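You operate a simulated robot arm through the tools that you are given. There is no shell and no other tool.

You are at the controls of a simulated robot arm. One attempt, no reset.

## Task
Gauge the Lot 92 small coil and put it in the matching pocket.
Fine: close the jaw on it, press Read, draw the jaw back; the pocket that prints its width; leave the other coil.
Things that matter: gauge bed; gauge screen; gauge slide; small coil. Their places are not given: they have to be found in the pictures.

The check looks at the end state, three seconds after you hand in, the way a careful person would. Anything else that was tipped, shoved, dropped, spilled or broken makes it a failure.

## Robot
A 5-joint arm with a two-finger parallel gripper, fixed in place. Base frame: the origin is at the foot of the arm, x ahead of it, y to its left, z up; the work surface is at about z = 0. Readings come in mm, degrees, newtons and seconds.
With the tool pointing down near the work surface it reaches from about 260 to 680 mm from the base axis. Its first joint turns from -66.0 to 66.0 degrees. The tool tilts only in the upright plane through the base axis and itself; it spins freely about its own axis. Payload 2.9 kg.
Tool frame: the origin (TCP) lies between the finger pads and is the grasp point; the fingertips stand 30 mm ahead of it; z points along the fingers, y is the line along which they close. Largest opening 110 mm; finger width 20, thickness 10; the body of the gripper, 48 by 112 mm, starts 55 mm behind the TCP.
Orientation is told as [roll, pitch, yaw] about the base's x, y, z axes, in that order, counted from this pose: with the fingers straight down and closing along the base's y, the tool's x points along the base's -x, its y along +y and its z along -z.

## Interface
- The arm moves only by the tool apply_moves. Its argument "series" is a list of rows, each a list of 7 numbers: the shift along the tool's x, y, z in mm, then the turn, a rotation vector about the tool's x, y, z in rad, then the finger opening in mm, from 0 to 110. In form: [[x, y, z, rx, ry, rz, hand], ...]. A call has 1 to 20 rows; each row shifts and turns the commanded pose from where the row before left it, along the tool's axes as they then stand. Rows are played at 5 a second. More than 50 mm and 8.6 degrees between two rows, or a gripper value outside its range, and nothing of the call is played. Where a pose cannot be reached the arm comes as near as it can. A force on the tool above 80 N (or 10 N above the force at the start of the call, whichever is more), or a blocked arm, ends the call early, and 0.2 s more pass. Each finger travels about 108 mm/s and halts on what it meets, pressing with about 29 N; the grip force reading is that of the motor and also rises with nothing between the fingers. The clock runs only during rows and for 0.2 s after the last one: add rows that do not move to give the fingers time. The reply holds the time, the measured pose of the TCP, the force on the tool along the base axes, the opening and the grip force, in the units named above and with some noise, with the torque about the TCP (base axes, N m) and any sound that the robot's microphone picked up.
- Cameras (640 x 400 px; columns grow to the right, rows downward): "scene" is fixed at [34, -445.2, 616.9]; the picture's right is [0.82, -0.58, 0.00], its down [-0.26, -0.37, -0.89] and it looks along [0.52, 0.73, -0.45] (base axes); focal length 332 px, centre (320, 200). "wrist" rides on the gripper at [72, 17, -103] in the tool frame; the picture's right is [-0.23, 0.97, 0.00], its down [-0.76, -0.18, -0.62] and it looks along [-0.61, -0.14, 0.78] (tool axes); focal length 222 px, centre (320, 200).
- camera(camera): a new picture of that camera. No time passes.
- point_at(camera, pixels): for up to 12 pixels [column, row] of the newest picture of that camera ("zoom" is the newest enlarged one), the place [x, y, z] in the base frame of the surface seen there, good to about 2 mm. No time passes.
- close_up(camera, box): a new picture of the part [left, top, right, bottom] of that camera's present view, enlarged. No time passes.
- finish_job(): hands the job in; it is judged then, once.

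Leave the gripper open and the arm clear of the work at the hand-in unless told otherwise.

The tools are called after "Request:" as name(argument=value, ...) on one line, values as JSON. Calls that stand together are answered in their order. apply_moves: Moves the arm, as the interface text tells. Its arguments: {"type":"object","properties":{"series":{"type":"array","items":{"type":"array","items":{"type":"number"}}}},"required":["series"]} The other tools are called the same way: camera (camera) takes a picture; point_at (camera, pixels) gives the place of the surface under pixels of a picture; close_up (camera, box) takes an enlarged picture of a part of a camera's view; finish_job () hands the job in.

At the start:

```text
time_s: 0.0
tool_pos: [428.4, 254.3, 252.5]
tool_rot: [0.0, 0.0, 0.0]
force: [0.5, 0.6, 0.7]
ft_torque: [0.01, -0.01, 0.02]
width: 110.1
finger_force: 0.0
```

scene: 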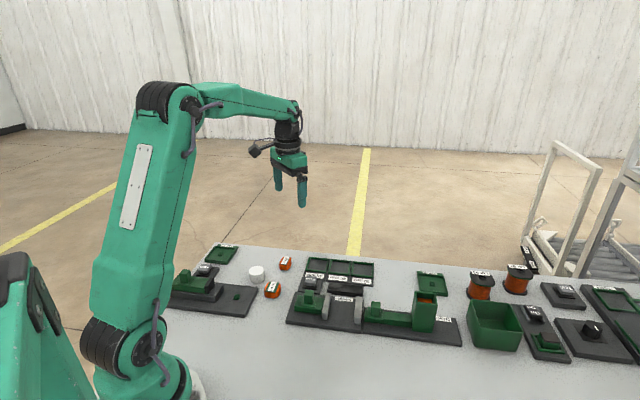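
wrist: 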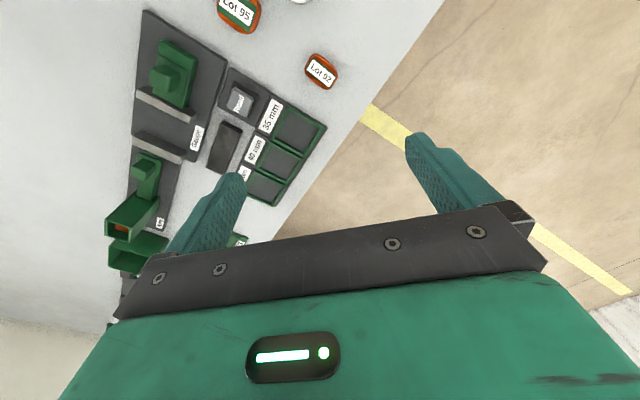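

The wrist picture shows the Lot 92 coil near (321,70) and Lot 95 near (238,12). The gauge, with its Read button and pockets, is at the left. I'll enlarge both views to read the labels.

Request:
close_up(camera="scene", box=[160, 230, 480, 360])

Request:
close_up(camera="wrist", box=[100, 0, 360, 270])

```text
2.00 times, centred on (320, 295) of scene
```

zoom: 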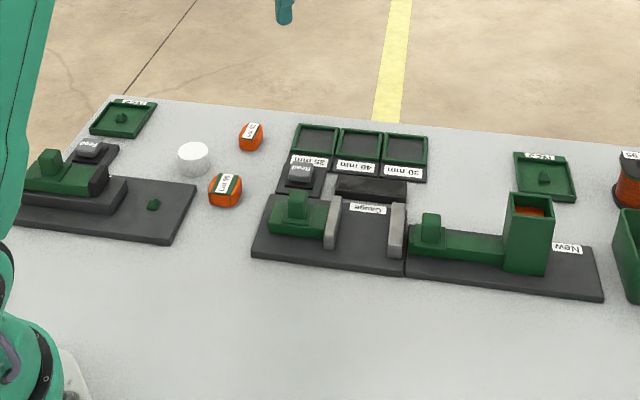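

```text
1.48 times, centred on (230, 135) of wrist
```

zoom: 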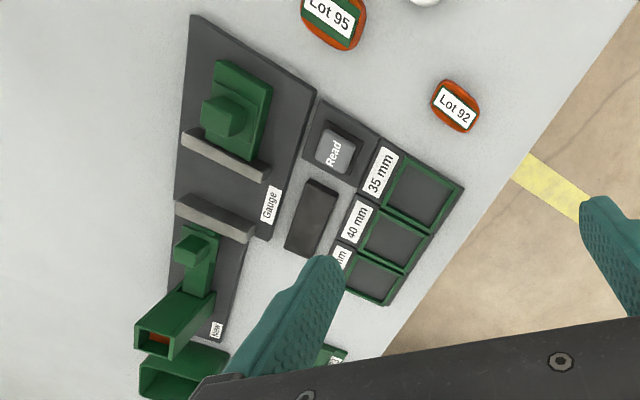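

Now I'll locate the main parts through the scene camera: both coils, the slide knob, the jaws, the Read button, the screen and the pockets.

Request:
point_at(camera="scene", pixels=[[286, 261], [285, 266], [272, 286], [310, 305], [309, 296], [325, 305], [358, 305], [343, 310], [310, 281], [346, 289], [318, 265], [362, 270]])

Request:
point_at(camera="wrist", pixels=[[321, 71], [307, 65], [333, 78], [325, 55], [314, 87], [238, 12], [160, 78], [178, 58], [240, 101], [225, 150], [295, 128], [280, 160]])

```text
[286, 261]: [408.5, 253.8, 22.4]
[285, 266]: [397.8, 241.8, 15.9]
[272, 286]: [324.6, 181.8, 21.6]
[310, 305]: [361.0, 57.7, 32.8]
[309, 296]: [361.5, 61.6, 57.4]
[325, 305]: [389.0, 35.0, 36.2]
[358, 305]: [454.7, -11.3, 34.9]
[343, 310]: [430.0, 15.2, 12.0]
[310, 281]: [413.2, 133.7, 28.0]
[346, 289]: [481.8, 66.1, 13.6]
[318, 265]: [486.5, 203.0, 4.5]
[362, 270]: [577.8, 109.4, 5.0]
```

```text
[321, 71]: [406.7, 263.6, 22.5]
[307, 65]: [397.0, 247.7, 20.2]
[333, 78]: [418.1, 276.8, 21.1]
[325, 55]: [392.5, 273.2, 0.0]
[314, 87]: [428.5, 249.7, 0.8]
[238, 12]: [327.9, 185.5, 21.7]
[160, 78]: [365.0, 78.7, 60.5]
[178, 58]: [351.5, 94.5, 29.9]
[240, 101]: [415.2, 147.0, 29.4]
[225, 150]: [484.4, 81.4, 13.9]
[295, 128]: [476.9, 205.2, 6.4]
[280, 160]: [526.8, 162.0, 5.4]
```

Request:
close_up(camera="wrist", box=[280, 40, 360, 100])

Request:
close_up(camera="scene", box=[255, 245, 315, 305])

Request:
close_up(camera="scene", box=[280, 250, 400, 345])

```text
6.67 times, centred on (320, 70) of wrist
```

zoom: 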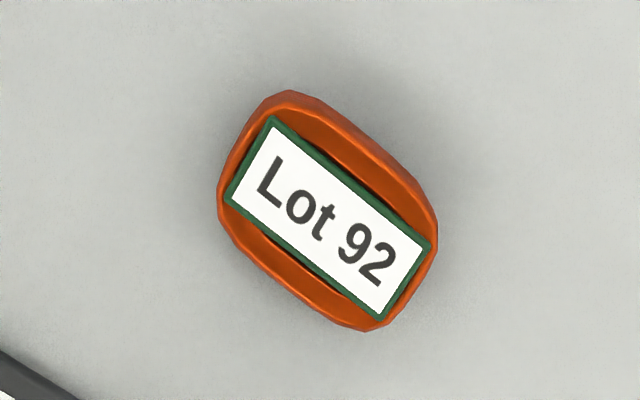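

```text
6.67 times, centred on (285, 275) of scene
```

zoom: 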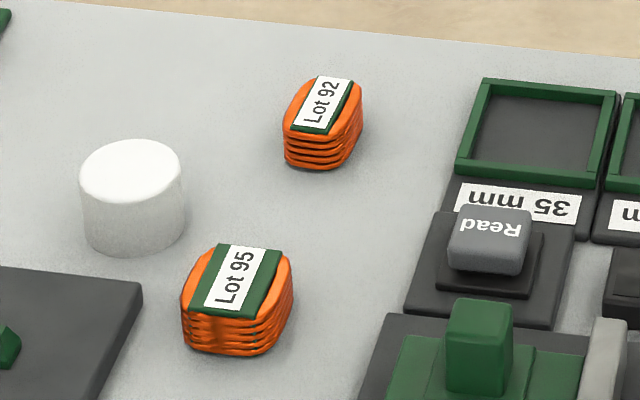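

```text
4.21 times, centred on (340, 298) of scene
```

zoom: 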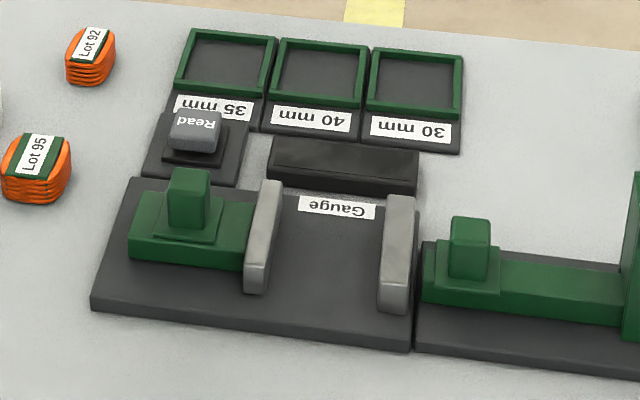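

I'll measure the Lot 92 coil's outline in an enlarged wrist view.

Request:
close_up(camera="wrist", box=[280, 40, 360, 100])

Request:
point_at(camera="zoom", pixels=[[270, 120], [430, 240], [380, 318], [228, 200], [288, 95], [434, 225], [370, 328], [222, 190], [355, 150], [285, 270], [245, 140], [410, 290]])

```text
6.67 times, centred on (320, 70) of wrist
```

zoom: 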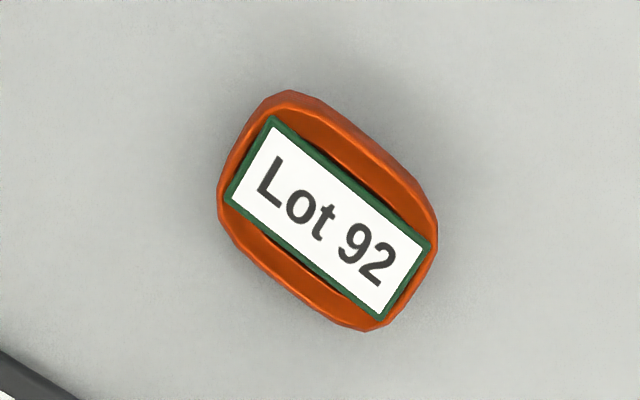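

```text
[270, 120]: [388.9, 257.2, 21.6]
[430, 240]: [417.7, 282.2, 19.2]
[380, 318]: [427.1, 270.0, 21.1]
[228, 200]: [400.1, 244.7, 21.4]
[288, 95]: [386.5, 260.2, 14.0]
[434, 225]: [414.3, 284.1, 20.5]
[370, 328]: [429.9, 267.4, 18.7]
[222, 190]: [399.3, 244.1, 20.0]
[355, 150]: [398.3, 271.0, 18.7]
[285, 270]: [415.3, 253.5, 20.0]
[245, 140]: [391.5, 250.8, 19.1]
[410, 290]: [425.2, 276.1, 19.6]
```

The coil's long axis (along its label) runs at about 42° and its centre is near (407,263). The gauge closes along about −35°. I'll hover over the coil and turn the tool so it closes along the coil's length, which also gives the camera a better view.

Request:
apply_moves(series=[[7, 3, 24, 0, 0, 0, 110], [7, 3, 24, 0, 0, 0, 110], [7, 3, 24, 0, 0, 0.0, 110], [0, 0, 0, 0, 0, 0.12, 110], [0, 0, 0, 0, 0, 0.12, 110], [0, 0, 0, 0, 0, 0.12, 110], [0, 0, 0, 0, 0, 0.12, 110], [0, 0, 0, 0, 0, 0.12, 110], [0, 0, 0, 0, 0, 0.12, 110], [0, 0, 0, 0, 0, 0.12, 110], [0, 0, 0, 0, 0, 0, 110], [0, 0, 0, 0, 0, 0, 110]])

Request:
camera(camera="wrist")

Request:
camera(camera="scene")

```text
time_s: 2.6
tool_pos: [409.1, 263.4, 179.4]
tool_rot: [-0.1, 0.0, -48.2]
force: [0.4, -0.3, -0.5]
ft_torque: [-0.02, 0.04, -0.03]
width: 109.9
finger_force: 0.1
```

```text
taken
```

wrist: 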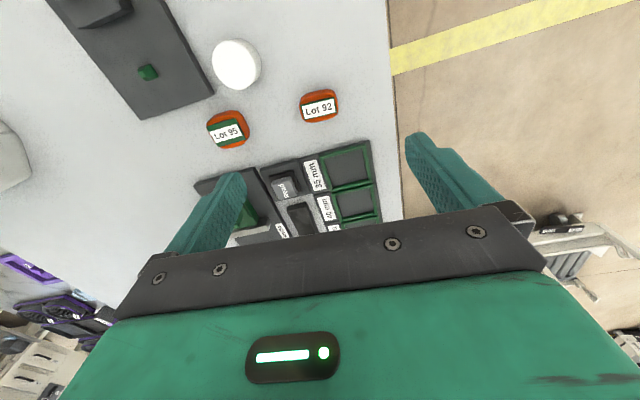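

```text
taken
```

scene: 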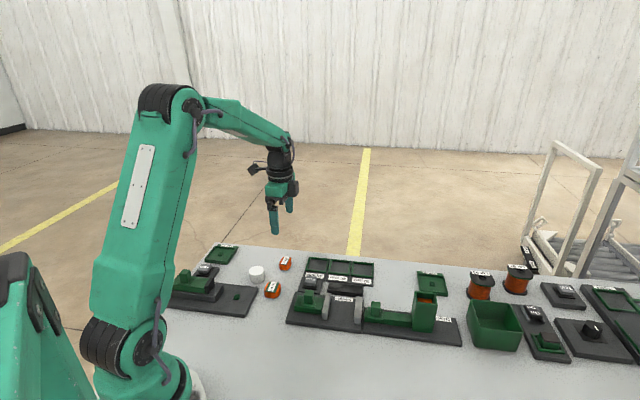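

The coil now looks lined up with the closing axis. I'll measure it, the gauge and the pockets from here.

Request:
close_up(camera="wrist", box=[280, 80, 360, 130])

Request:
point_at(camera="zoom", pixels=[[160, 215], [470, 175], [475, 100], [180, 120], [300, 72], [325, 320], [150, 170], [480, 140], [175, 225], [470, 240], [170, 280], [480, 250]])

Request:
close_up(camera="wrist", box=[190, 130, 390, 250])

```text
8.00 times, centred on (320, 105) of wrist
```

zoom: 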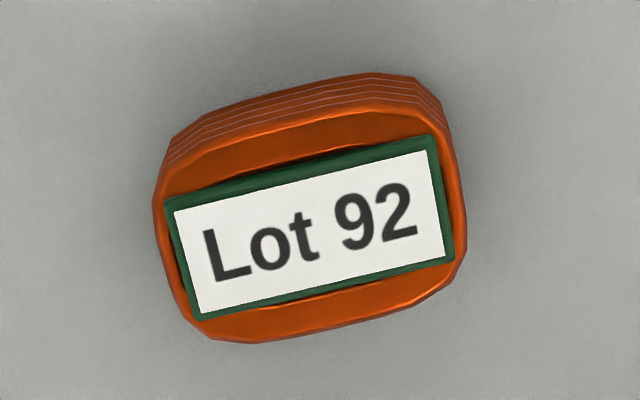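

```text
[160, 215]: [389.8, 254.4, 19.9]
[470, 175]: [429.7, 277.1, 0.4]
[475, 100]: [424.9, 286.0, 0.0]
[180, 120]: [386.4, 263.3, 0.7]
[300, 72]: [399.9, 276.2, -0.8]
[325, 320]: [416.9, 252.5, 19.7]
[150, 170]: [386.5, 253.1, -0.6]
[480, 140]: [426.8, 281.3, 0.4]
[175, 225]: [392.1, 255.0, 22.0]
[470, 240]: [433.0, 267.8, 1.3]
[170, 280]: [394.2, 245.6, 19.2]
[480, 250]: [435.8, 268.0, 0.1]
```

```text
3.20 times, centred on (290, 190) of wrist
```

zoom: 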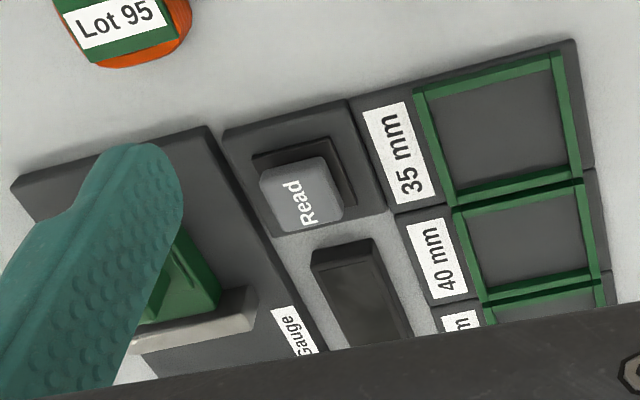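

From the outline the coil is about 42 mm long, 30 mm wide and 21 mm tall. Next I'll move up and across to look at the gauge from above, turning the tool to −35° to line up with the bed.

Request:
apply_moves(series=[[0, 0, -35, 0, 0, 0, 110], [-30, -20, -15, 0, 0, 0, 110], [-32, -20, -10, 0, 0, 0, 110], [-32, -20, -6, 0, 0, 0, 110], [-32, -20, -5, 0, 0, 0, 110], [-31, -19, 0, 0, 0, 0, 110], [0, 0, 0, 0, 0, -0.12, 110], [0, 0, 0, 0, 0, -0.109, 110], [0, 0, 0, 0, 0, 0, 110], [0, 0, 0, 0, 0, 0, 110]])

Request:
camera(camera="wrist")

```text
time_s: 4.8
tool_pos: [439.4, 81.6, 249.9]
tool_rot: [-0.1, 0.0, -35.0]
force: [-0.2, 0.1, 0.8]
ft_torque: [0.04, -0.01, 0.01]
width: 109.8
finger_force: 0.0
```

```text
taken
```

wrist: 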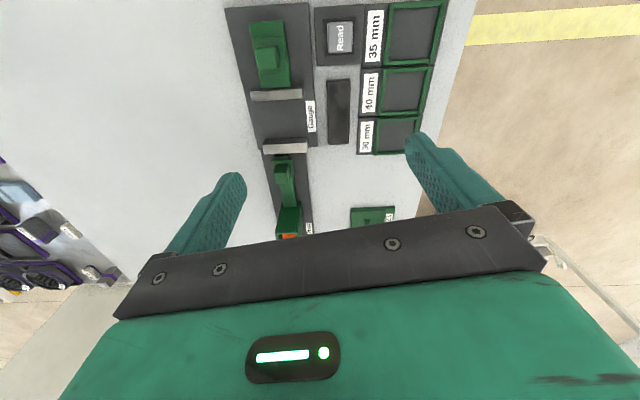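

The gauge, screen, Read button and three pockets are all in view. I'll enlarge that area and measure the geometry.

Request:
close_up(camera="wrist", box=[220, 0, 460, 160])

Request:
point_at(camera="wrist", pixels=[[251, 94], [301, 92], [277, 101], [265, 149], [307, 147], [286, 144], [229, 10], [307, 5], [260, 153], [264, 56], [278, 125], [340, 36]])

```text
2.50 times, centred on (340, 80) of wrist
```

zoom: 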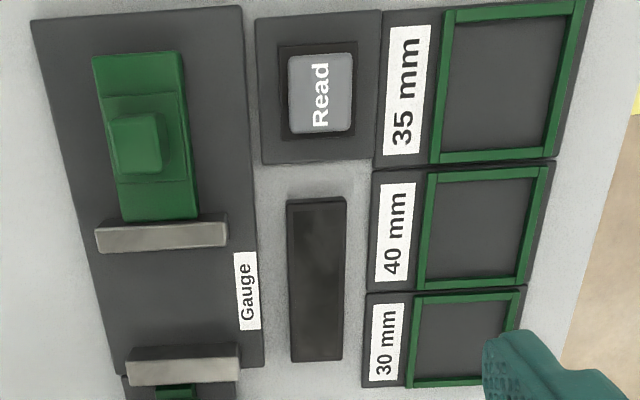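

```text
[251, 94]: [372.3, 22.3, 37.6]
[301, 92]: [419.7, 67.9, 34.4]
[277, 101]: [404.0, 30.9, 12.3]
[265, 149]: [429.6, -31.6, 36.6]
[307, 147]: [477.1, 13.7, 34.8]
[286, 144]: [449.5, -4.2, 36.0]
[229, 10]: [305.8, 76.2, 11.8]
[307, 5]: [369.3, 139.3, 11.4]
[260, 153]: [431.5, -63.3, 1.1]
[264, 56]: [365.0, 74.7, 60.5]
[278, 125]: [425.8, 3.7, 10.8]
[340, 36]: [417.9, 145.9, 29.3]
```

Request:
point_at(camera="zoom", pixels=[[32, 20], [240, 8], [120, 370], [262, 365], [97, 232], [228, 220], [96, 250], [226, 243], [128, 363], [238, 350], [160, 358], [200, 245]])

Request:
point_at(camera="zoom", pixels=[[94, 57], [183, 55], [122, 215], [197, 210], [108, 120], [157, 115], [117, 172], [162, 168], [140, 143], [290, 60], [354, 130], [320, 95]])

Request:
point_at(camera="zoom", pixels=[[450, 22], [572, 12], [440, 152], [548, 150], [436, 180], [540, 178], [427, 283], [518, 278], [416, 302], [410, 380], [515, 300], [315, 275]])

```text
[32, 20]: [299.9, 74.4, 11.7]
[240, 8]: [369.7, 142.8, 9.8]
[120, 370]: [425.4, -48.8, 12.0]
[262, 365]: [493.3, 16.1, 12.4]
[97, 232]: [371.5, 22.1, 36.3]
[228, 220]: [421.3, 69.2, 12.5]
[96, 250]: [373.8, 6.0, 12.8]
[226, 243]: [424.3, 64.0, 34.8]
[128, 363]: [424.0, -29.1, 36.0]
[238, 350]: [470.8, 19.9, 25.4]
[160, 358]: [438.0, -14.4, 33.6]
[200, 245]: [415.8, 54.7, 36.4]
```

```text
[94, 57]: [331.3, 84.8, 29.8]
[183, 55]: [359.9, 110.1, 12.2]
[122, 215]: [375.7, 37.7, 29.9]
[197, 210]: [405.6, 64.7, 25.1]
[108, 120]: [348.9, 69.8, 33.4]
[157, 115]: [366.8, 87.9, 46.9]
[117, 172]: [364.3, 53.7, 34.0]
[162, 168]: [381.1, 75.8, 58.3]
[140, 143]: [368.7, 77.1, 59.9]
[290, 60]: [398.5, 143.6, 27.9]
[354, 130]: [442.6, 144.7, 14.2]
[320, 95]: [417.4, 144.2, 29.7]
```

```text
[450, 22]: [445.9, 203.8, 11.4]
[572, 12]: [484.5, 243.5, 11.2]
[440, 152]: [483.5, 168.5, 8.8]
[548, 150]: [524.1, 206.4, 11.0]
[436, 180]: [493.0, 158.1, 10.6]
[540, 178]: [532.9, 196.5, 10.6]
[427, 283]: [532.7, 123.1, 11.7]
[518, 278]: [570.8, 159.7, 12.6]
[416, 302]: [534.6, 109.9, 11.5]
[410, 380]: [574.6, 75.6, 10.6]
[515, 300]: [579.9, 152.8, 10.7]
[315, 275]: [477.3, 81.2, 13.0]
```

Working in station coordinates (u = (x−y)/√2, the closing direction; v = (x+y)/√2), the numbers are:

| Part | Position |
|---|---|
| Bed | top at z≈12 |
| Moving jaw | face at u≈256 |
| Fixed jaw | face at u≈319.5, jaws span v≈279–346 |
| Knob | u≈206, v≈315, top at z≈60 |
| Read button | about (417,144,30) |

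Now I'll go back over the coil and turn to −48.5°.

Request:
apply_moves(series=[[0, 0, 0, 0, 0, 0.118, 110], [0, 0, 0, 0, 0, 0.118, 100], [31.4, 19.4, 20, 0, 0, 0, 90], [31.4, 19.4, 20, 0, 0, 0, 80], [31.4, 19.4, 20, 0, 0, 0, 72], [31.4, 19.4, 20, 0, 0, 0, 72], [31.4, 19.4, 20, 0, 0, 0, 72], [0, 0, 0, 0, 0, 0, 72], [0, 0, 0, 0, 0, 0, 72]])

Request:
camera(camera="wrist")

Request:
camera(camera="scene")

Request:
point_at(camera="scene", pixels=[[256, 268], [256, 278], [250, 272], [263, 272]])

```text
time_s: 6.8
tool_pos: [405.8, 263.1, 148.8]
tool_rot: [0.0, 0.0, -48.7]
force: [-0.3, 0.0, 0.3]
ft_torque: [-0.01, 0.0, -0.03]
width: 72.1
finger_force: 0.0
```

```text
taken
```

wrist: 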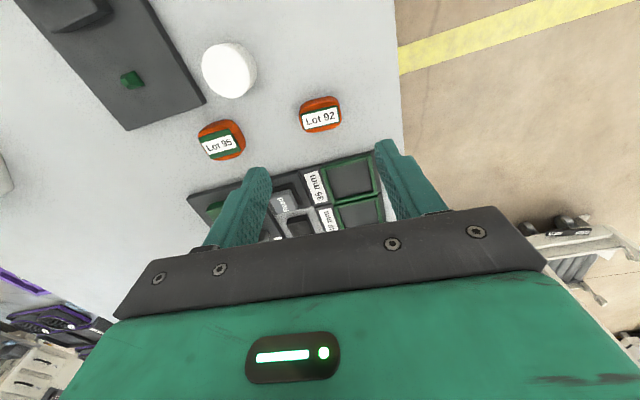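

```text
taken
```

scene: 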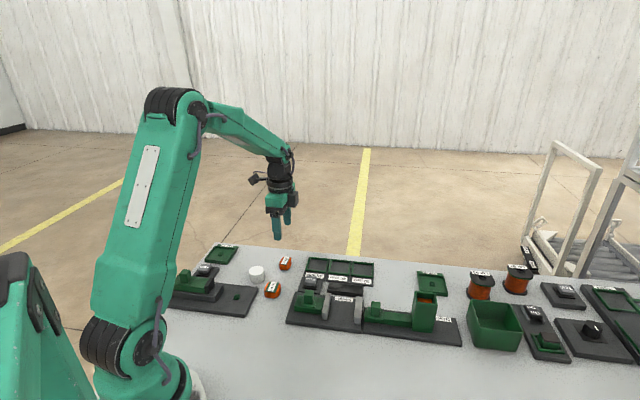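

```text
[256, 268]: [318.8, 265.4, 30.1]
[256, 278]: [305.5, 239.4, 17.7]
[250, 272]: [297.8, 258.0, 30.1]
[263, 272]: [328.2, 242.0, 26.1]
```

The coil at (320,115) sits roughly midway between the fingers in the view. I'll measure its outline again before going down.

Request:
close_up(camera="wrist", box=[280, 88, 360, 138])

Request:
point_at(camera="zoom", pixels=[[180, 195], [470, 155], [490, 270], [195, 330], [330, 240], [160, 220], [485, 190], [325, 140], [345, 345], [155, 180], [480, 130], [320, 70]])

```text
8.00 times, centred on (320, 113) of wrist
```

zoom: 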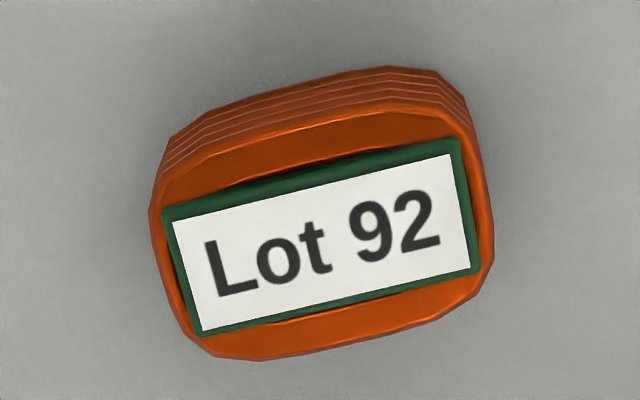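

```text
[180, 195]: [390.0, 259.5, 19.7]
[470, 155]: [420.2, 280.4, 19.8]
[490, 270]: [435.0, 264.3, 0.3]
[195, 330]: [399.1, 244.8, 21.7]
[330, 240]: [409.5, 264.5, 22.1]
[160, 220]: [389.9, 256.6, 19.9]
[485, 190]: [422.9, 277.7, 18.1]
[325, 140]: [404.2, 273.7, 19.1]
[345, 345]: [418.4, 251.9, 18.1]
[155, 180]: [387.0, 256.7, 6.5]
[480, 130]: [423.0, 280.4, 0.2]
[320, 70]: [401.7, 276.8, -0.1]
```

The computed label edges line up with the tool to within half a degree, and the coil is centred within about 3 mm. I'll descend until the fingertips are about 9 mm above the table. That grips only the upper half, which will keep the fingers clear of the pocket rims later. Then I'll close.

Request:
apply_moves(series=[[0, 0, 25, 0, 0, 0, 72], [0, 0, 25, 0, 0, 0, 72], [0, 0, 25, 0, 0, 0, 72], [0, 0, 15, 0, 0, 0, 72], [0, 0, 10, 0, 0, 0, 72], [0, 0, 0, 0, 0, 0, 72], [0, 0, 0, 0, 0, 0, 72]])

Request:
camera(camera="wrist")

Request:
close_up(camera="scene", box=[235, 215, 335, 295])

```text
time_s: 8.4
tool_pos: [405.5, 262.6, 49.6]
tool_rot: [0.0, 0.1, -48.6]
force: [0.3, -0.7, 0.1]
ft_torque: [0.02, 0.0, 0.01]
width: 71.8
finger_force: 0.1
```

```text
taken
```

wrist: 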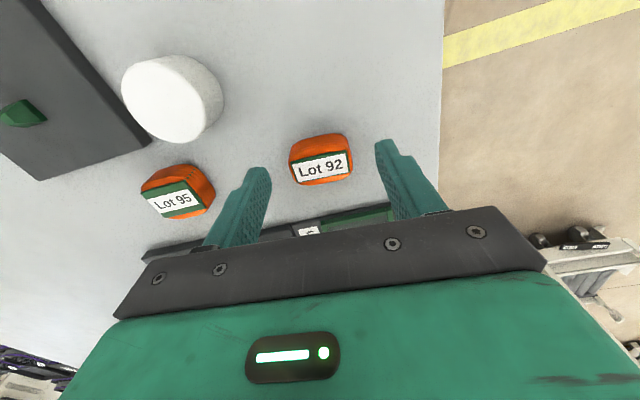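

```text
5.00 times, centred on (285, 255) of scene
```

zoom: 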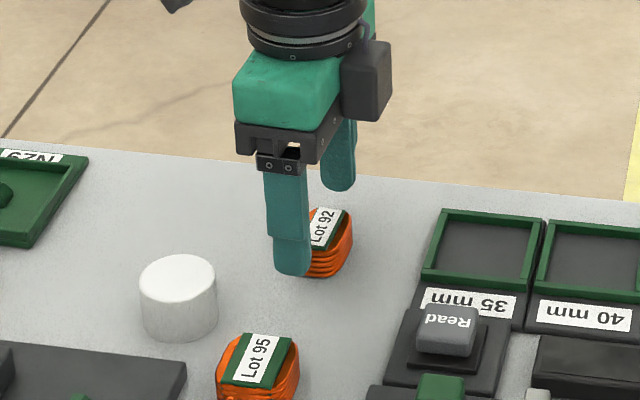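

From the scene view the near finger may sit a bit to the −u side of the coil's centre. I'll check that with close-ups and points on the fingers before closing.

Request:
close_up(camera="wrist", box=[230, 110, 430, 235])

Request:
point_at(camera="zoom", pixels=[[85, 185], [120, 190], [130, 240], [475, 100], [500, 100], [520, 180], [285, 185], [205, 150], [385, 130], [210, 225], [390, 195], [290, 110]])

Request:
point_at(camera="scene", pixels=[[293, 268], [294, 262], [290, 262], [296, 262], [300, 262], [304, 258]])

```text
3.20 times, centred on (330, 172) of wrist
```

zoom: 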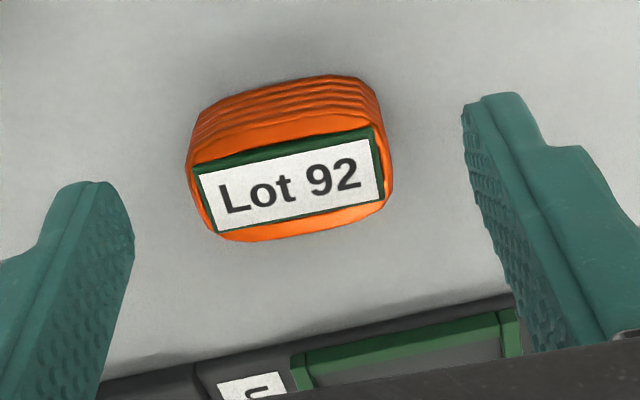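

```text
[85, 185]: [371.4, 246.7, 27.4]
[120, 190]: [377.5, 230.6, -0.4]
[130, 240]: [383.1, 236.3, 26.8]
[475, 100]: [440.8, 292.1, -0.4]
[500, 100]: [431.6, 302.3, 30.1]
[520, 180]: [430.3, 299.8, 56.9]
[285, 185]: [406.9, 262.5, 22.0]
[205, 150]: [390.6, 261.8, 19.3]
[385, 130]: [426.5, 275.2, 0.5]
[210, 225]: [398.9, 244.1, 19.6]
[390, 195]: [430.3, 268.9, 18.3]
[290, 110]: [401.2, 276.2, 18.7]
```

```text
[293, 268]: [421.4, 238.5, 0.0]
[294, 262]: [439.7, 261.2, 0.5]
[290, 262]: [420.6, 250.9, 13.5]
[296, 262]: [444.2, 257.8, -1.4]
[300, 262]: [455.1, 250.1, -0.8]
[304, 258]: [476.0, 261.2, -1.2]
```

Converting the points to the tool frame puts the coil centre at about x −1.5, y +2.5, so the scene offset was only perspective. I'll make that small correction, go down 10 mm and close gently.

Request:
apply_moves(series=[[-1.5, 2.5, 0, 0, 0, 0, 72], [0, 0, 5, 0, 0, 0, 72], [0, 0, 5, 0, 0, 0, 72], [0, 0, 0, 0, 0, 0, 60], [0, 0, 0, 0, 0, 0, 52], [0, 0, 0, 0, 0, 0, 46], [0, 0, 0, 0, 0, 0, 40], [0, 0, 0, 0, 0, 0, 36], [0, 0, 0, 0, 0, 0, 36], [0, 0, 0, 0, 0, 0, 36]])

Request:
camera(camera="wrist")

Request:
close_up(camera="scene", box=[235, 215, 335, 295])

```text
time_s: 10.6
tool_pos: [410.9, 263.2, 40.5]
tool_rot: [-0.1, 0.0, -48.6]
force: [-0.7, 0.1, -0.2]
ft_torque: [-0.02, -0.02, -0.02]
width: 43.0
finger_force: 28.5
```

```text
taken
```

wrist: 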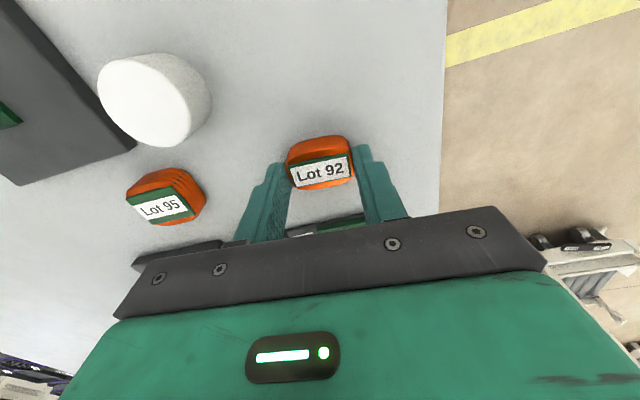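

```text
5.00 times, centred on (285, 255) of scene
```

zoom: 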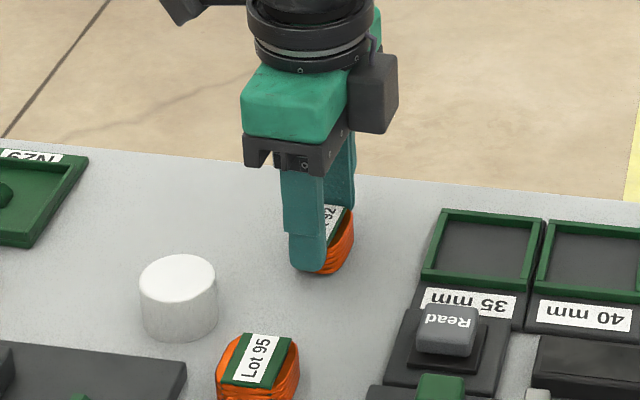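

The grip reads 43.0 mm with 28.5 N, so the coil is held across its long ends. I'll zoom in on the grip before lifting.

Request:
close_up(camera="wrist", box=[250, 120, 390, 210])

Request:
point_at(camera="zoom", pixels=[[110, 210], [130, 215], [490, 130], [510, 160], [325, 235], [330, 100], [330, 305], [180, 270], [470, 215], [300, 90], [250, 310], [480, 240]])

```text
4.44 times, centred on (320, 165) of wrist
```

zoom: 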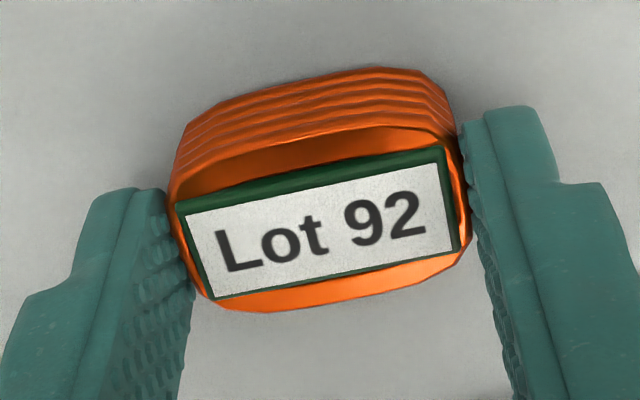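

```text
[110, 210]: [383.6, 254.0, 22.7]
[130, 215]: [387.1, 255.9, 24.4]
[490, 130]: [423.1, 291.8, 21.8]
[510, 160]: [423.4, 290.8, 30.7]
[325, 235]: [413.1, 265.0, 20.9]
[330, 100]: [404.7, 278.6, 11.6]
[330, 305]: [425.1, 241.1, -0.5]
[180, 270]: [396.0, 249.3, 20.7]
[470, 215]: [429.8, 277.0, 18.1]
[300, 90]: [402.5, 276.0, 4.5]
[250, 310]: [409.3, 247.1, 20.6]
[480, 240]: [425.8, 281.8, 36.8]
```

The coil is centred between the fingers. I'll lift it slowly and check that it stays held.

Request:
apply_moves(series=[[0, 0, -5, 0, 0, 0, 36], [0, 0, -10, 0, 0, 0, 36], [0, 0, -20, 0, 0, 0, 36], [0, 0, -25, 0, 0, 0, 36], [0, 0, -25, 0, 0, 0, 36], [0, 0, -15, 0, 0, -0.0616, 36], [0, 0, 0, 0, 0, 0, 36], [0, 0, 0, 0, 0, 0, 36]])

Request:
camera(camera="wrist")

Request:
camera(camera="scene")

```text
time_s: 12.4
tool_pos: [411.3, 263.3, 140.3]
tool_rot: [0.1, 0.0, -45.0]
force: [-0.3, -0.6, -0.3]
ft_torque: [0.01, 0.02, -0.02]
width: 36.3
finger_force: 0.0
```

```text
taken
```

wrist: 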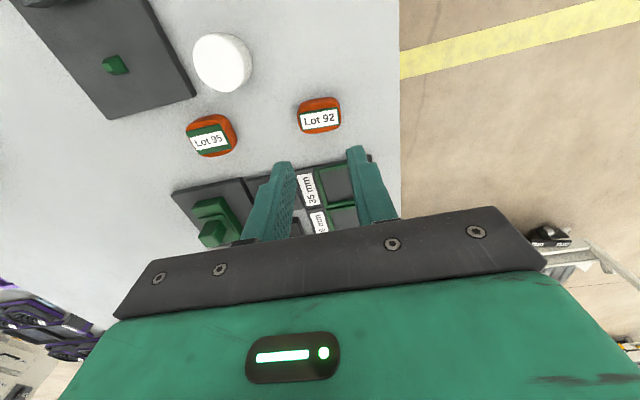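

```text
taken
```

scene: 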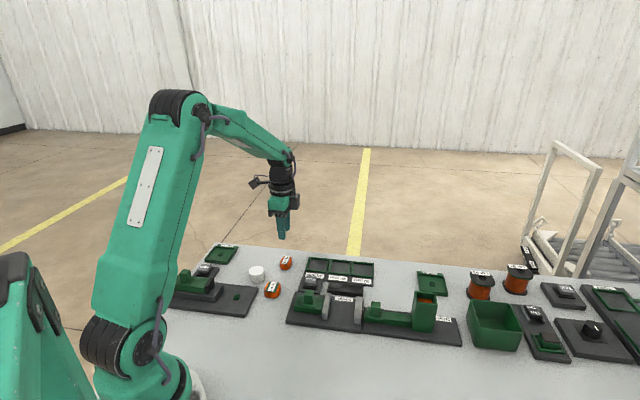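

The fingers closed to 36 mm and the coil is still on the table, so it slipped out because I gripped it too high. I'll check whether it moved and what shape its sides are.

Request:
close_up(camera="wrist", box=[280, 88, 360, 138])

Request:
close_up(camera="scene", box=[265, 247, 309, 277])

Request:
point_at(camera="wrist", pixels=[[320, 120], [302, 118], [337, 114], [316, 103], [322, 131]])

```text
8.00 times, centred on (320, 113) of wrist
```

zoom: 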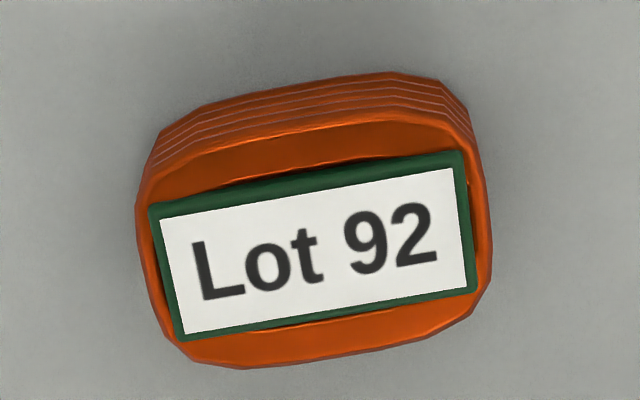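

```text
13.33 times, centred on (287, 262) of scene
```

zoom: 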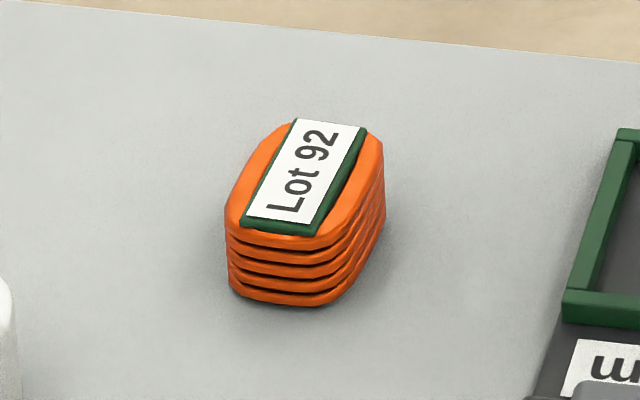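

```text
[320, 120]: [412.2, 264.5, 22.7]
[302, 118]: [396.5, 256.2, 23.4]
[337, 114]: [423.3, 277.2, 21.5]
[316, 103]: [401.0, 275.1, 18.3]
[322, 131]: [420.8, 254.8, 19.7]
```

The coil hasn't moved or turned: its long axis is still at about 41.5°. I'll reopen, restore the matching yaw, shift 1.5 mm to centre on it, and go lower so the tips are about 6 mm above the table. Then I'll close fully and test with a small lift.

Request:
apply_moves(series=[[-1.5, 0, 0, 0, 0, 0.0616, 72], [0, 0, 0, 0, 0, 0, 72], [0, 0, 25, 0, 0, 0, 72], [0, 0, 25, 0, 0, 0, 72], [0, 0, 25, 0, 0, 0, 72], [0, 0, 15, 0, 0, 0, 72], [0, 0, 8, 0, 0, 0, 72], [0, 0, 6, 0, 0, 0, 72], [0, 0, 0, 0, 0, 0, 72], [0, 0, 0, 0, 0, 0, 55], [0, 0, 0, 0, 0, 0, 46], [0, 0, 0, 0, 0, 0, 35], [0, 0, 0, 0, 0, 0, 20], [0, 0, 0, 0, 0, 0, 0], [0, 0, 0, 0, 0, 0, 0], [0, 0, 0, 0, 0, 0, 0], [0, 0, 0, 0, 0, 0, 0]])

Request:
camera(camera="wrist")

Request:
close_up(camera="scene", box=[255, 240, 319, 280])

```text
time_s: 16.0
tool_pos: [411.9, 261.5, 37.1]
tool_rot: [0.0, 0.1, -48.6]
force: [0.3, -0.5, 0.0]
ft_torque: [0.02, -0.02, -0.01]
width: 43.0
finger_force: 28.7
```

```text
taken
```

wrist: 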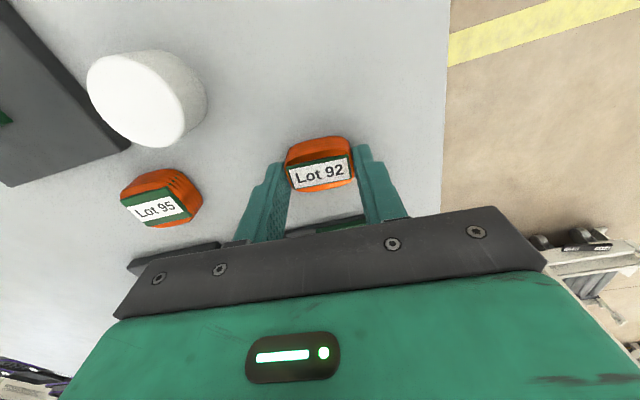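

```text
10.00 times, centred on (287, 260) of scene
```

zoom: 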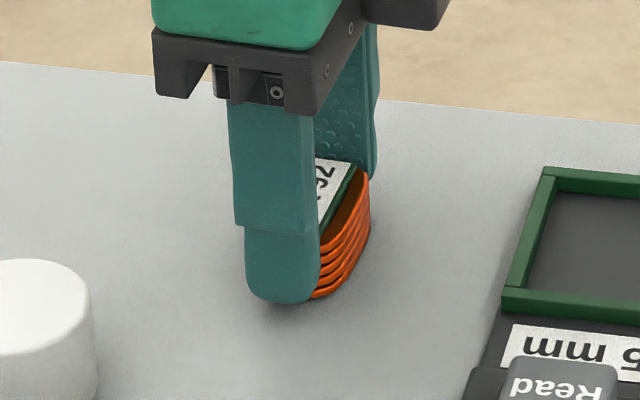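

The coil is held again at 43.0 mm, with the tips lower this time. I'll do a small slow test lift of about 10 mm.

Request:
apply_moves(series=[[0, 0, -2, 0, 0, 0, 0], [0, 0, -2, 0, 0, 0, 0], [0, 0, -3, 0, 0, 0, 0], [0, 0, -3, 0, 0, 0, 0], [0, 0, 0, 0, 0, 0, 0]])

Request:
close_up(camera="scene", box=[255, 240, 319, 280])

Request:
close_up(camera="wrist", box=[250, 120, 390, 210])

```text
time_s: 17.2
tool_pos: [411.4, 261.2, 47.4]
tool_rot: [0.0, 0.0, -48.5]
force: [-0.3, -0.4, -1.2]
ft_torque: [0.02, 0.0, 0.01]
width: 42.9
finger_force: 29.3
```

```text
10.00 times, centred on (287, 260) of scene
```

zoom: 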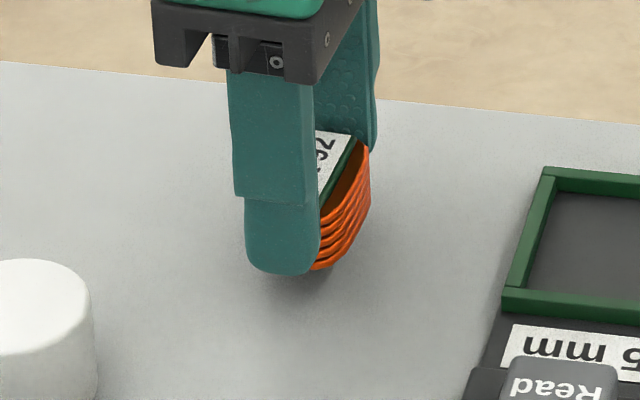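

```text
4.44 times, centred on (320, 165) of wrist
```

zoom: 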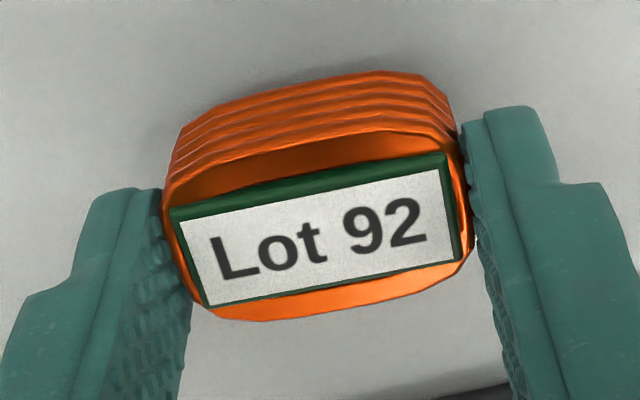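

The coil is clear of the table and stays at 42.9 mm. I'll carry on lifting gently and turn to −45° to match the gauge.

Request:
apply_moves(series=[[0, 0, -8, 0, 0, 0, 0], [0, 0, -10, 0, 0, 0, 0], [0, 0, -12, 0, 0, 0, 0], [0, 0, -15, 0, 0, 0, 0], [0, 0, -15, 0, 0, 0, 0], [0, 0, -15, 0, 0, -0.03, 0], [0, 0, -10, 0, 0, -0.0316, 0], [0, 0, 0, 0, 0, 0, 0]])

Request:
camera(camera="wrist")

```text
time_s: 19.0
tool_pos: [411.3, 261.9, 132.6]
tool_rot: [0.0, 0.0, -45.0]
force: [-0.5, -0.1, -0.8]
ft_torque: [0.01, 0.03, 0.01]
width: 43.1
finger_force: 29.1
```

```text
taken
```

wrist: 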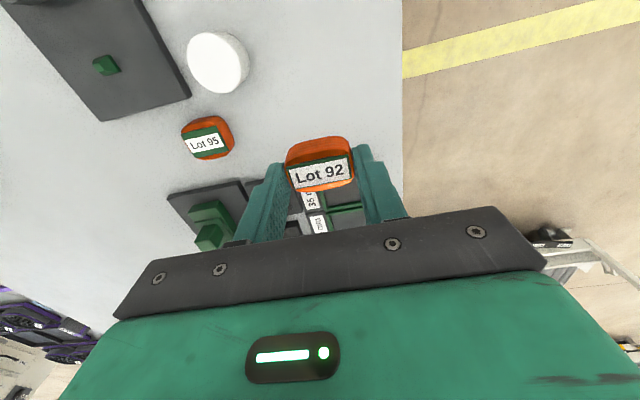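

The coil is firmly held at z≈132. Next I'll carry it over the gauge bed to about (432.7, 9.9), between the jaws and nearer the fixed one.

Request:
apply_moves(series=[[-10, -8, 0, 0, 0, 0, 0], [-19.3, -16.3, 0, 0, 0, 0, 0], [-19.3, -16.3, 0, 0, 0, 0, 0], [-19.3, -16.3, 0, 0, 0, 0, 0], [-19.3, -16.3, 0, 0, 0, 0, 0], [-19.3, -16.3, 0, 0, 0, 0, 0], [-19.3, -16.3, 0, 0, 0, 0, 0], [-19.3, -16.3, 0, 0, 0, 0, 0], [-19.3, -16.3, 0, 0, 0, 0, 0], [-19.3, -16.3, 0, 0, 0, 0, 0], [-9.6, -8.3, 0, 0, 0, 0, 0], [0, 0, 0, 0, 0, 0, 0], [0, 0, 0, 0, 0, 0, 0]])

Request:
camera(camera="wrist")

Request:
camera(camera="scene")

```text
time_s: 21.8
tool_pos: [434.5, 8.7, 130.5]
tool_rot: [0.0, 0.0, -45.1]
force: [-0.5, 0.0, -0.8]
ft_torque: [-0.01, -0.02, 0.03]
width: 43.2
finger_force: 29.4
```

```text
taken
```

wrist: 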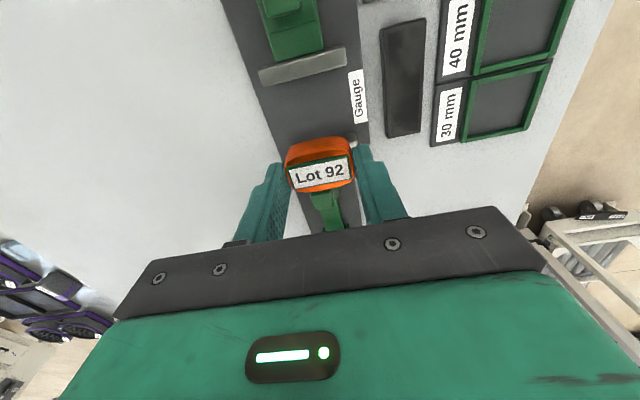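

```text
taken
```

scene: 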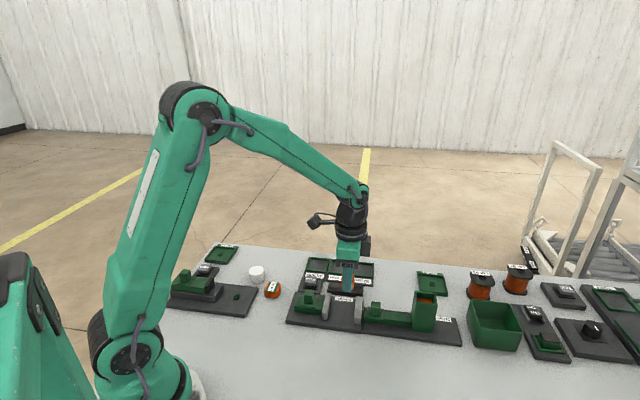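

The coil is over the bed. I'll check the jaw positions and angle from this view before lowering.

Request:
close_up(camera="wrist", box=[220, 30, 400, 170])

Request:
point_at(camera="wrist", pixels=[[262, 74], [345, 54], [262, 82], [345, 64], [302, 70], [352, 140], [320, 172], [320, 140], [300, 110], [340, 100], [290, 185], [350, 172]])

Request:
close_up(camera="scene", box=[280, 230, 420, 350])

```text
2.86 times, centred on (310, 100) of wrist
```

zoom: 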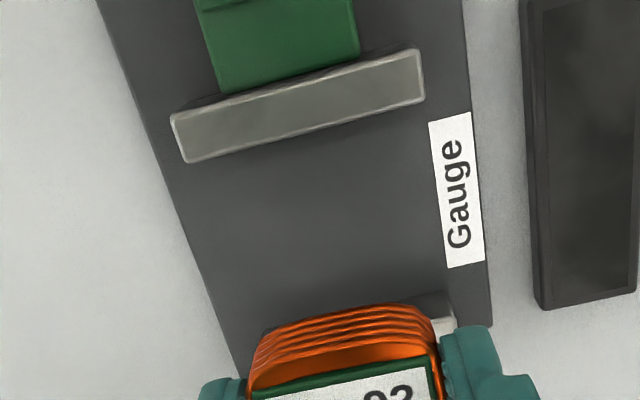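

```text
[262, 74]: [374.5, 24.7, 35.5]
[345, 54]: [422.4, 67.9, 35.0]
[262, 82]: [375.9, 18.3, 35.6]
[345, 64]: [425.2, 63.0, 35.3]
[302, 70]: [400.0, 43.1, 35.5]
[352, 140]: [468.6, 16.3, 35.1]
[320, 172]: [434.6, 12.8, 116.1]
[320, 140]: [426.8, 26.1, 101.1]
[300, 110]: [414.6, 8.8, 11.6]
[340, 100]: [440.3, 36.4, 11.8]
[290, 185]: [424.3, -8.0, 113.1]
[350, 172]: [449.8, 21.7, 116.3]
```

```text
3.33 times, centred on (350, 290) of scene
```

zoom: 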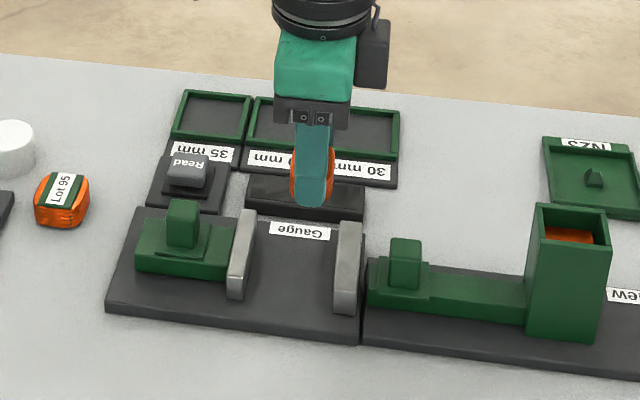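

The jaw is parallel to the tool's closing axis within about 0.4°. The coil sits about 4–5 mm short of the fixed jaw and about 28 mm clear of the moving one. I'll lower most of the way and look again.

Request:
apply_moves(series=[[0, 0, 15, 0, 0, 0, 0], [0, 0, 15, 0, 0, 0, 0], [0, 0, 15, 0, 0, 0, 0], [0, 0, 12, 0, 0, 0, 0], [0, 0, 10, 0, 0, 0, 0], [0, 0, 6, 0, 0, 0, 0], [0, 0, 3, 0, 0, 0, 0], [0, 0, 0, 0, 0, 0, 0], [0, 0, 0, 0, 0, 0, 0]])

Request:
close_up(camera="wrist", box=[200, 20, 420, 220])

Request:
close_up(camera="scene", box=[300, 270, 380, 335])

```text
time_s: 23.8
tool_pos: [434.1, 9.9, 54.7]
tool_rot: [0.0, 0.0, -45.0]
force: [0.1, -0.7, -0.7]
ft_torque: [0.03, 0.0, 0.02]
width: 43.1
finger_force: 29.2
```

```text
2.00 times, centred on (310, 120) of wrist
```

zoom: 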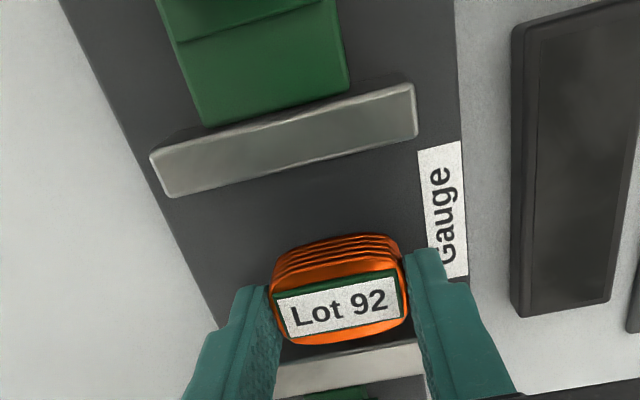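

```text
6.15 times, centred on (340, 302) of scene
```

zoom: 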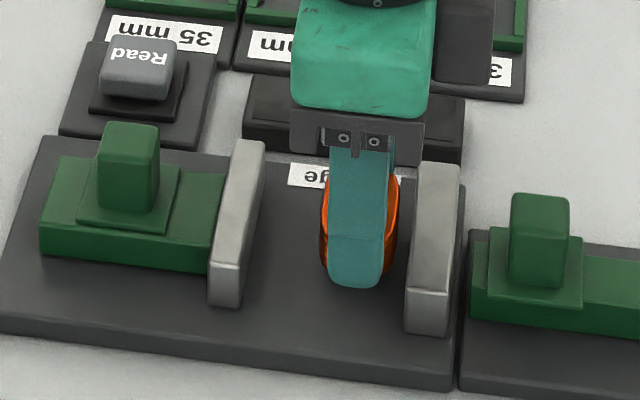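

The coil sits neatly between the jaws, about 6 mm above the bed. I'll lower it the rest of the way in small steps and watch the force.

Request:
apply_moves(series=[[0, 0, 2, 0, 0, 0, 0], [0, 0, 1.5, 0, 0, 0, 0], [0, 0, 1, 0, 0, 0, 0], [0, 0, 0, 0, 0, 0, 0]])

```text
time_s: 24.8
tool_pos: [433.7, 10.1, 50.8]
tool_rot: [0.0, 0.0, -45.0]
force: [-0.7, 0.2, 0.3]
ft_torque: [0.03, -0.04, 0.02]
width: 42.8
finger_force: 28.5
```

Request:
apply_moves(series=[[0, 0, 1, 0, 0, 0, 0], [0, 0, 0, 0, 0, 0, 0]])

Request:
close_up(camera="scene", box=[320, 280, 372, 325])

```text
time_s: 25.4
tool_pos: [434.1, 9.3, 49.3]
tool_rot: [0.0, 0.1, -45.0]
force: [1.1, -0.2, -2.1]
ft_torque: [-0.05, 0.01, 0.01]
width: 43.3
finger_force: 28.7
```

```text
8.89 times, centred on (346, 302) of scene
```

zoom: 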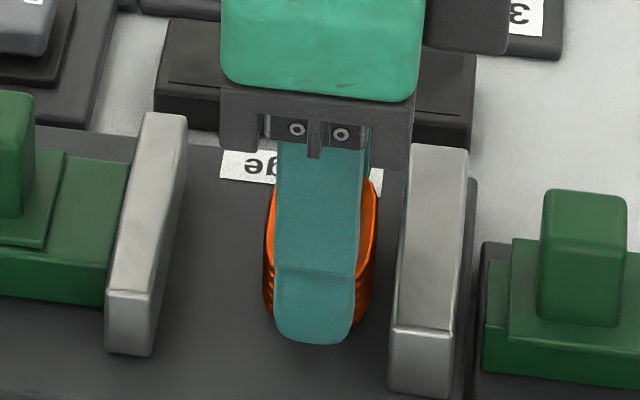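

Request:
apply_moves(series=[[0, 0, 0.7, 0, 0, 0, 0], [0, 0, 0, 0, 0, 0, 0]])

```text
time_s: 26.0
tool_pos: [434.4, 11.0, 49.3]
tool_rot: [0.0, 0.0, -45.0]
force: [-0.3, 0.4, 1.7]
ft_torque: [-0.01, 0.03, 0.01]
width: 43.4
finger_force: 28.7
```

Request:
apply_moves(series=[[0, 0, 0.7, 0, 0, 0, 0], [0, 0, 0, 0, 0, 0, 0], [0, 0, 0, 0, 0, 0, 0]])

```text
time_s: 26.8
tool_pos: [433.8, 9.4, 48.5]
tool_rot: [0.1, -0.1, -45.0]
force: [-5.7, -2.0, 21.9]
ft_torque: [-0.02, 0.24, -0.04]
width: 43.2
finger_force: 28.8
```

Force rose to about 22 N, so the coil is on the bed. I'll ease up slightly, open the fingers gradually and rise straight up.

Request:
apply_moves(series=[[0, 0, -0.6, 0, 0, 0, 0], [0, 0, 0, 0, 0, 0, 44], [0, 0, 0, 0, 0, 0, 48], [0, 0, 0, 0, 0, 0, 54], [0, 0, 0, 0, 0, 0, 60], [0, 0, 0, 0, 0, 0, 60], [0, 0, -5, 0, 0, 0, 60], [0, 0, -10, 0, 0, 0, 60], [0, 0, -20, 0, 0, 0, 60], [0, 0, -25, 0, 0, 0, 60], [0, 0, -20, 0, 0, 0, 60], [0, 0, 0, 0, 0, 0, 60]])

Request:
camera(camera="wrist")

Request:
close_up(camera="scene", box=[280, 250, 400, 345])

```text
time_s: 29.4
tool_pos: [432.8, 7.8, 128.1]
tool_rot: [0.0, -0.1, -45.0]
force: [0.6, -1.2, -0.6]
ft_torque: [0.0, 0.02, 0.02]
width: 59.8
finger_force: 0.1
```

```text
taken
```

wrist: 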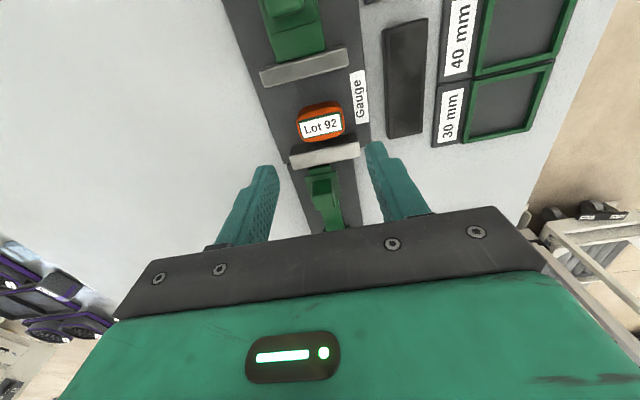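

```text
4.21 times, centred on (340, 298) of scene
```

zoom: 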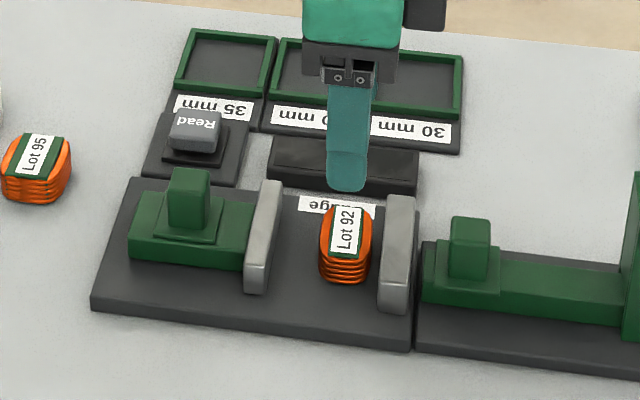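

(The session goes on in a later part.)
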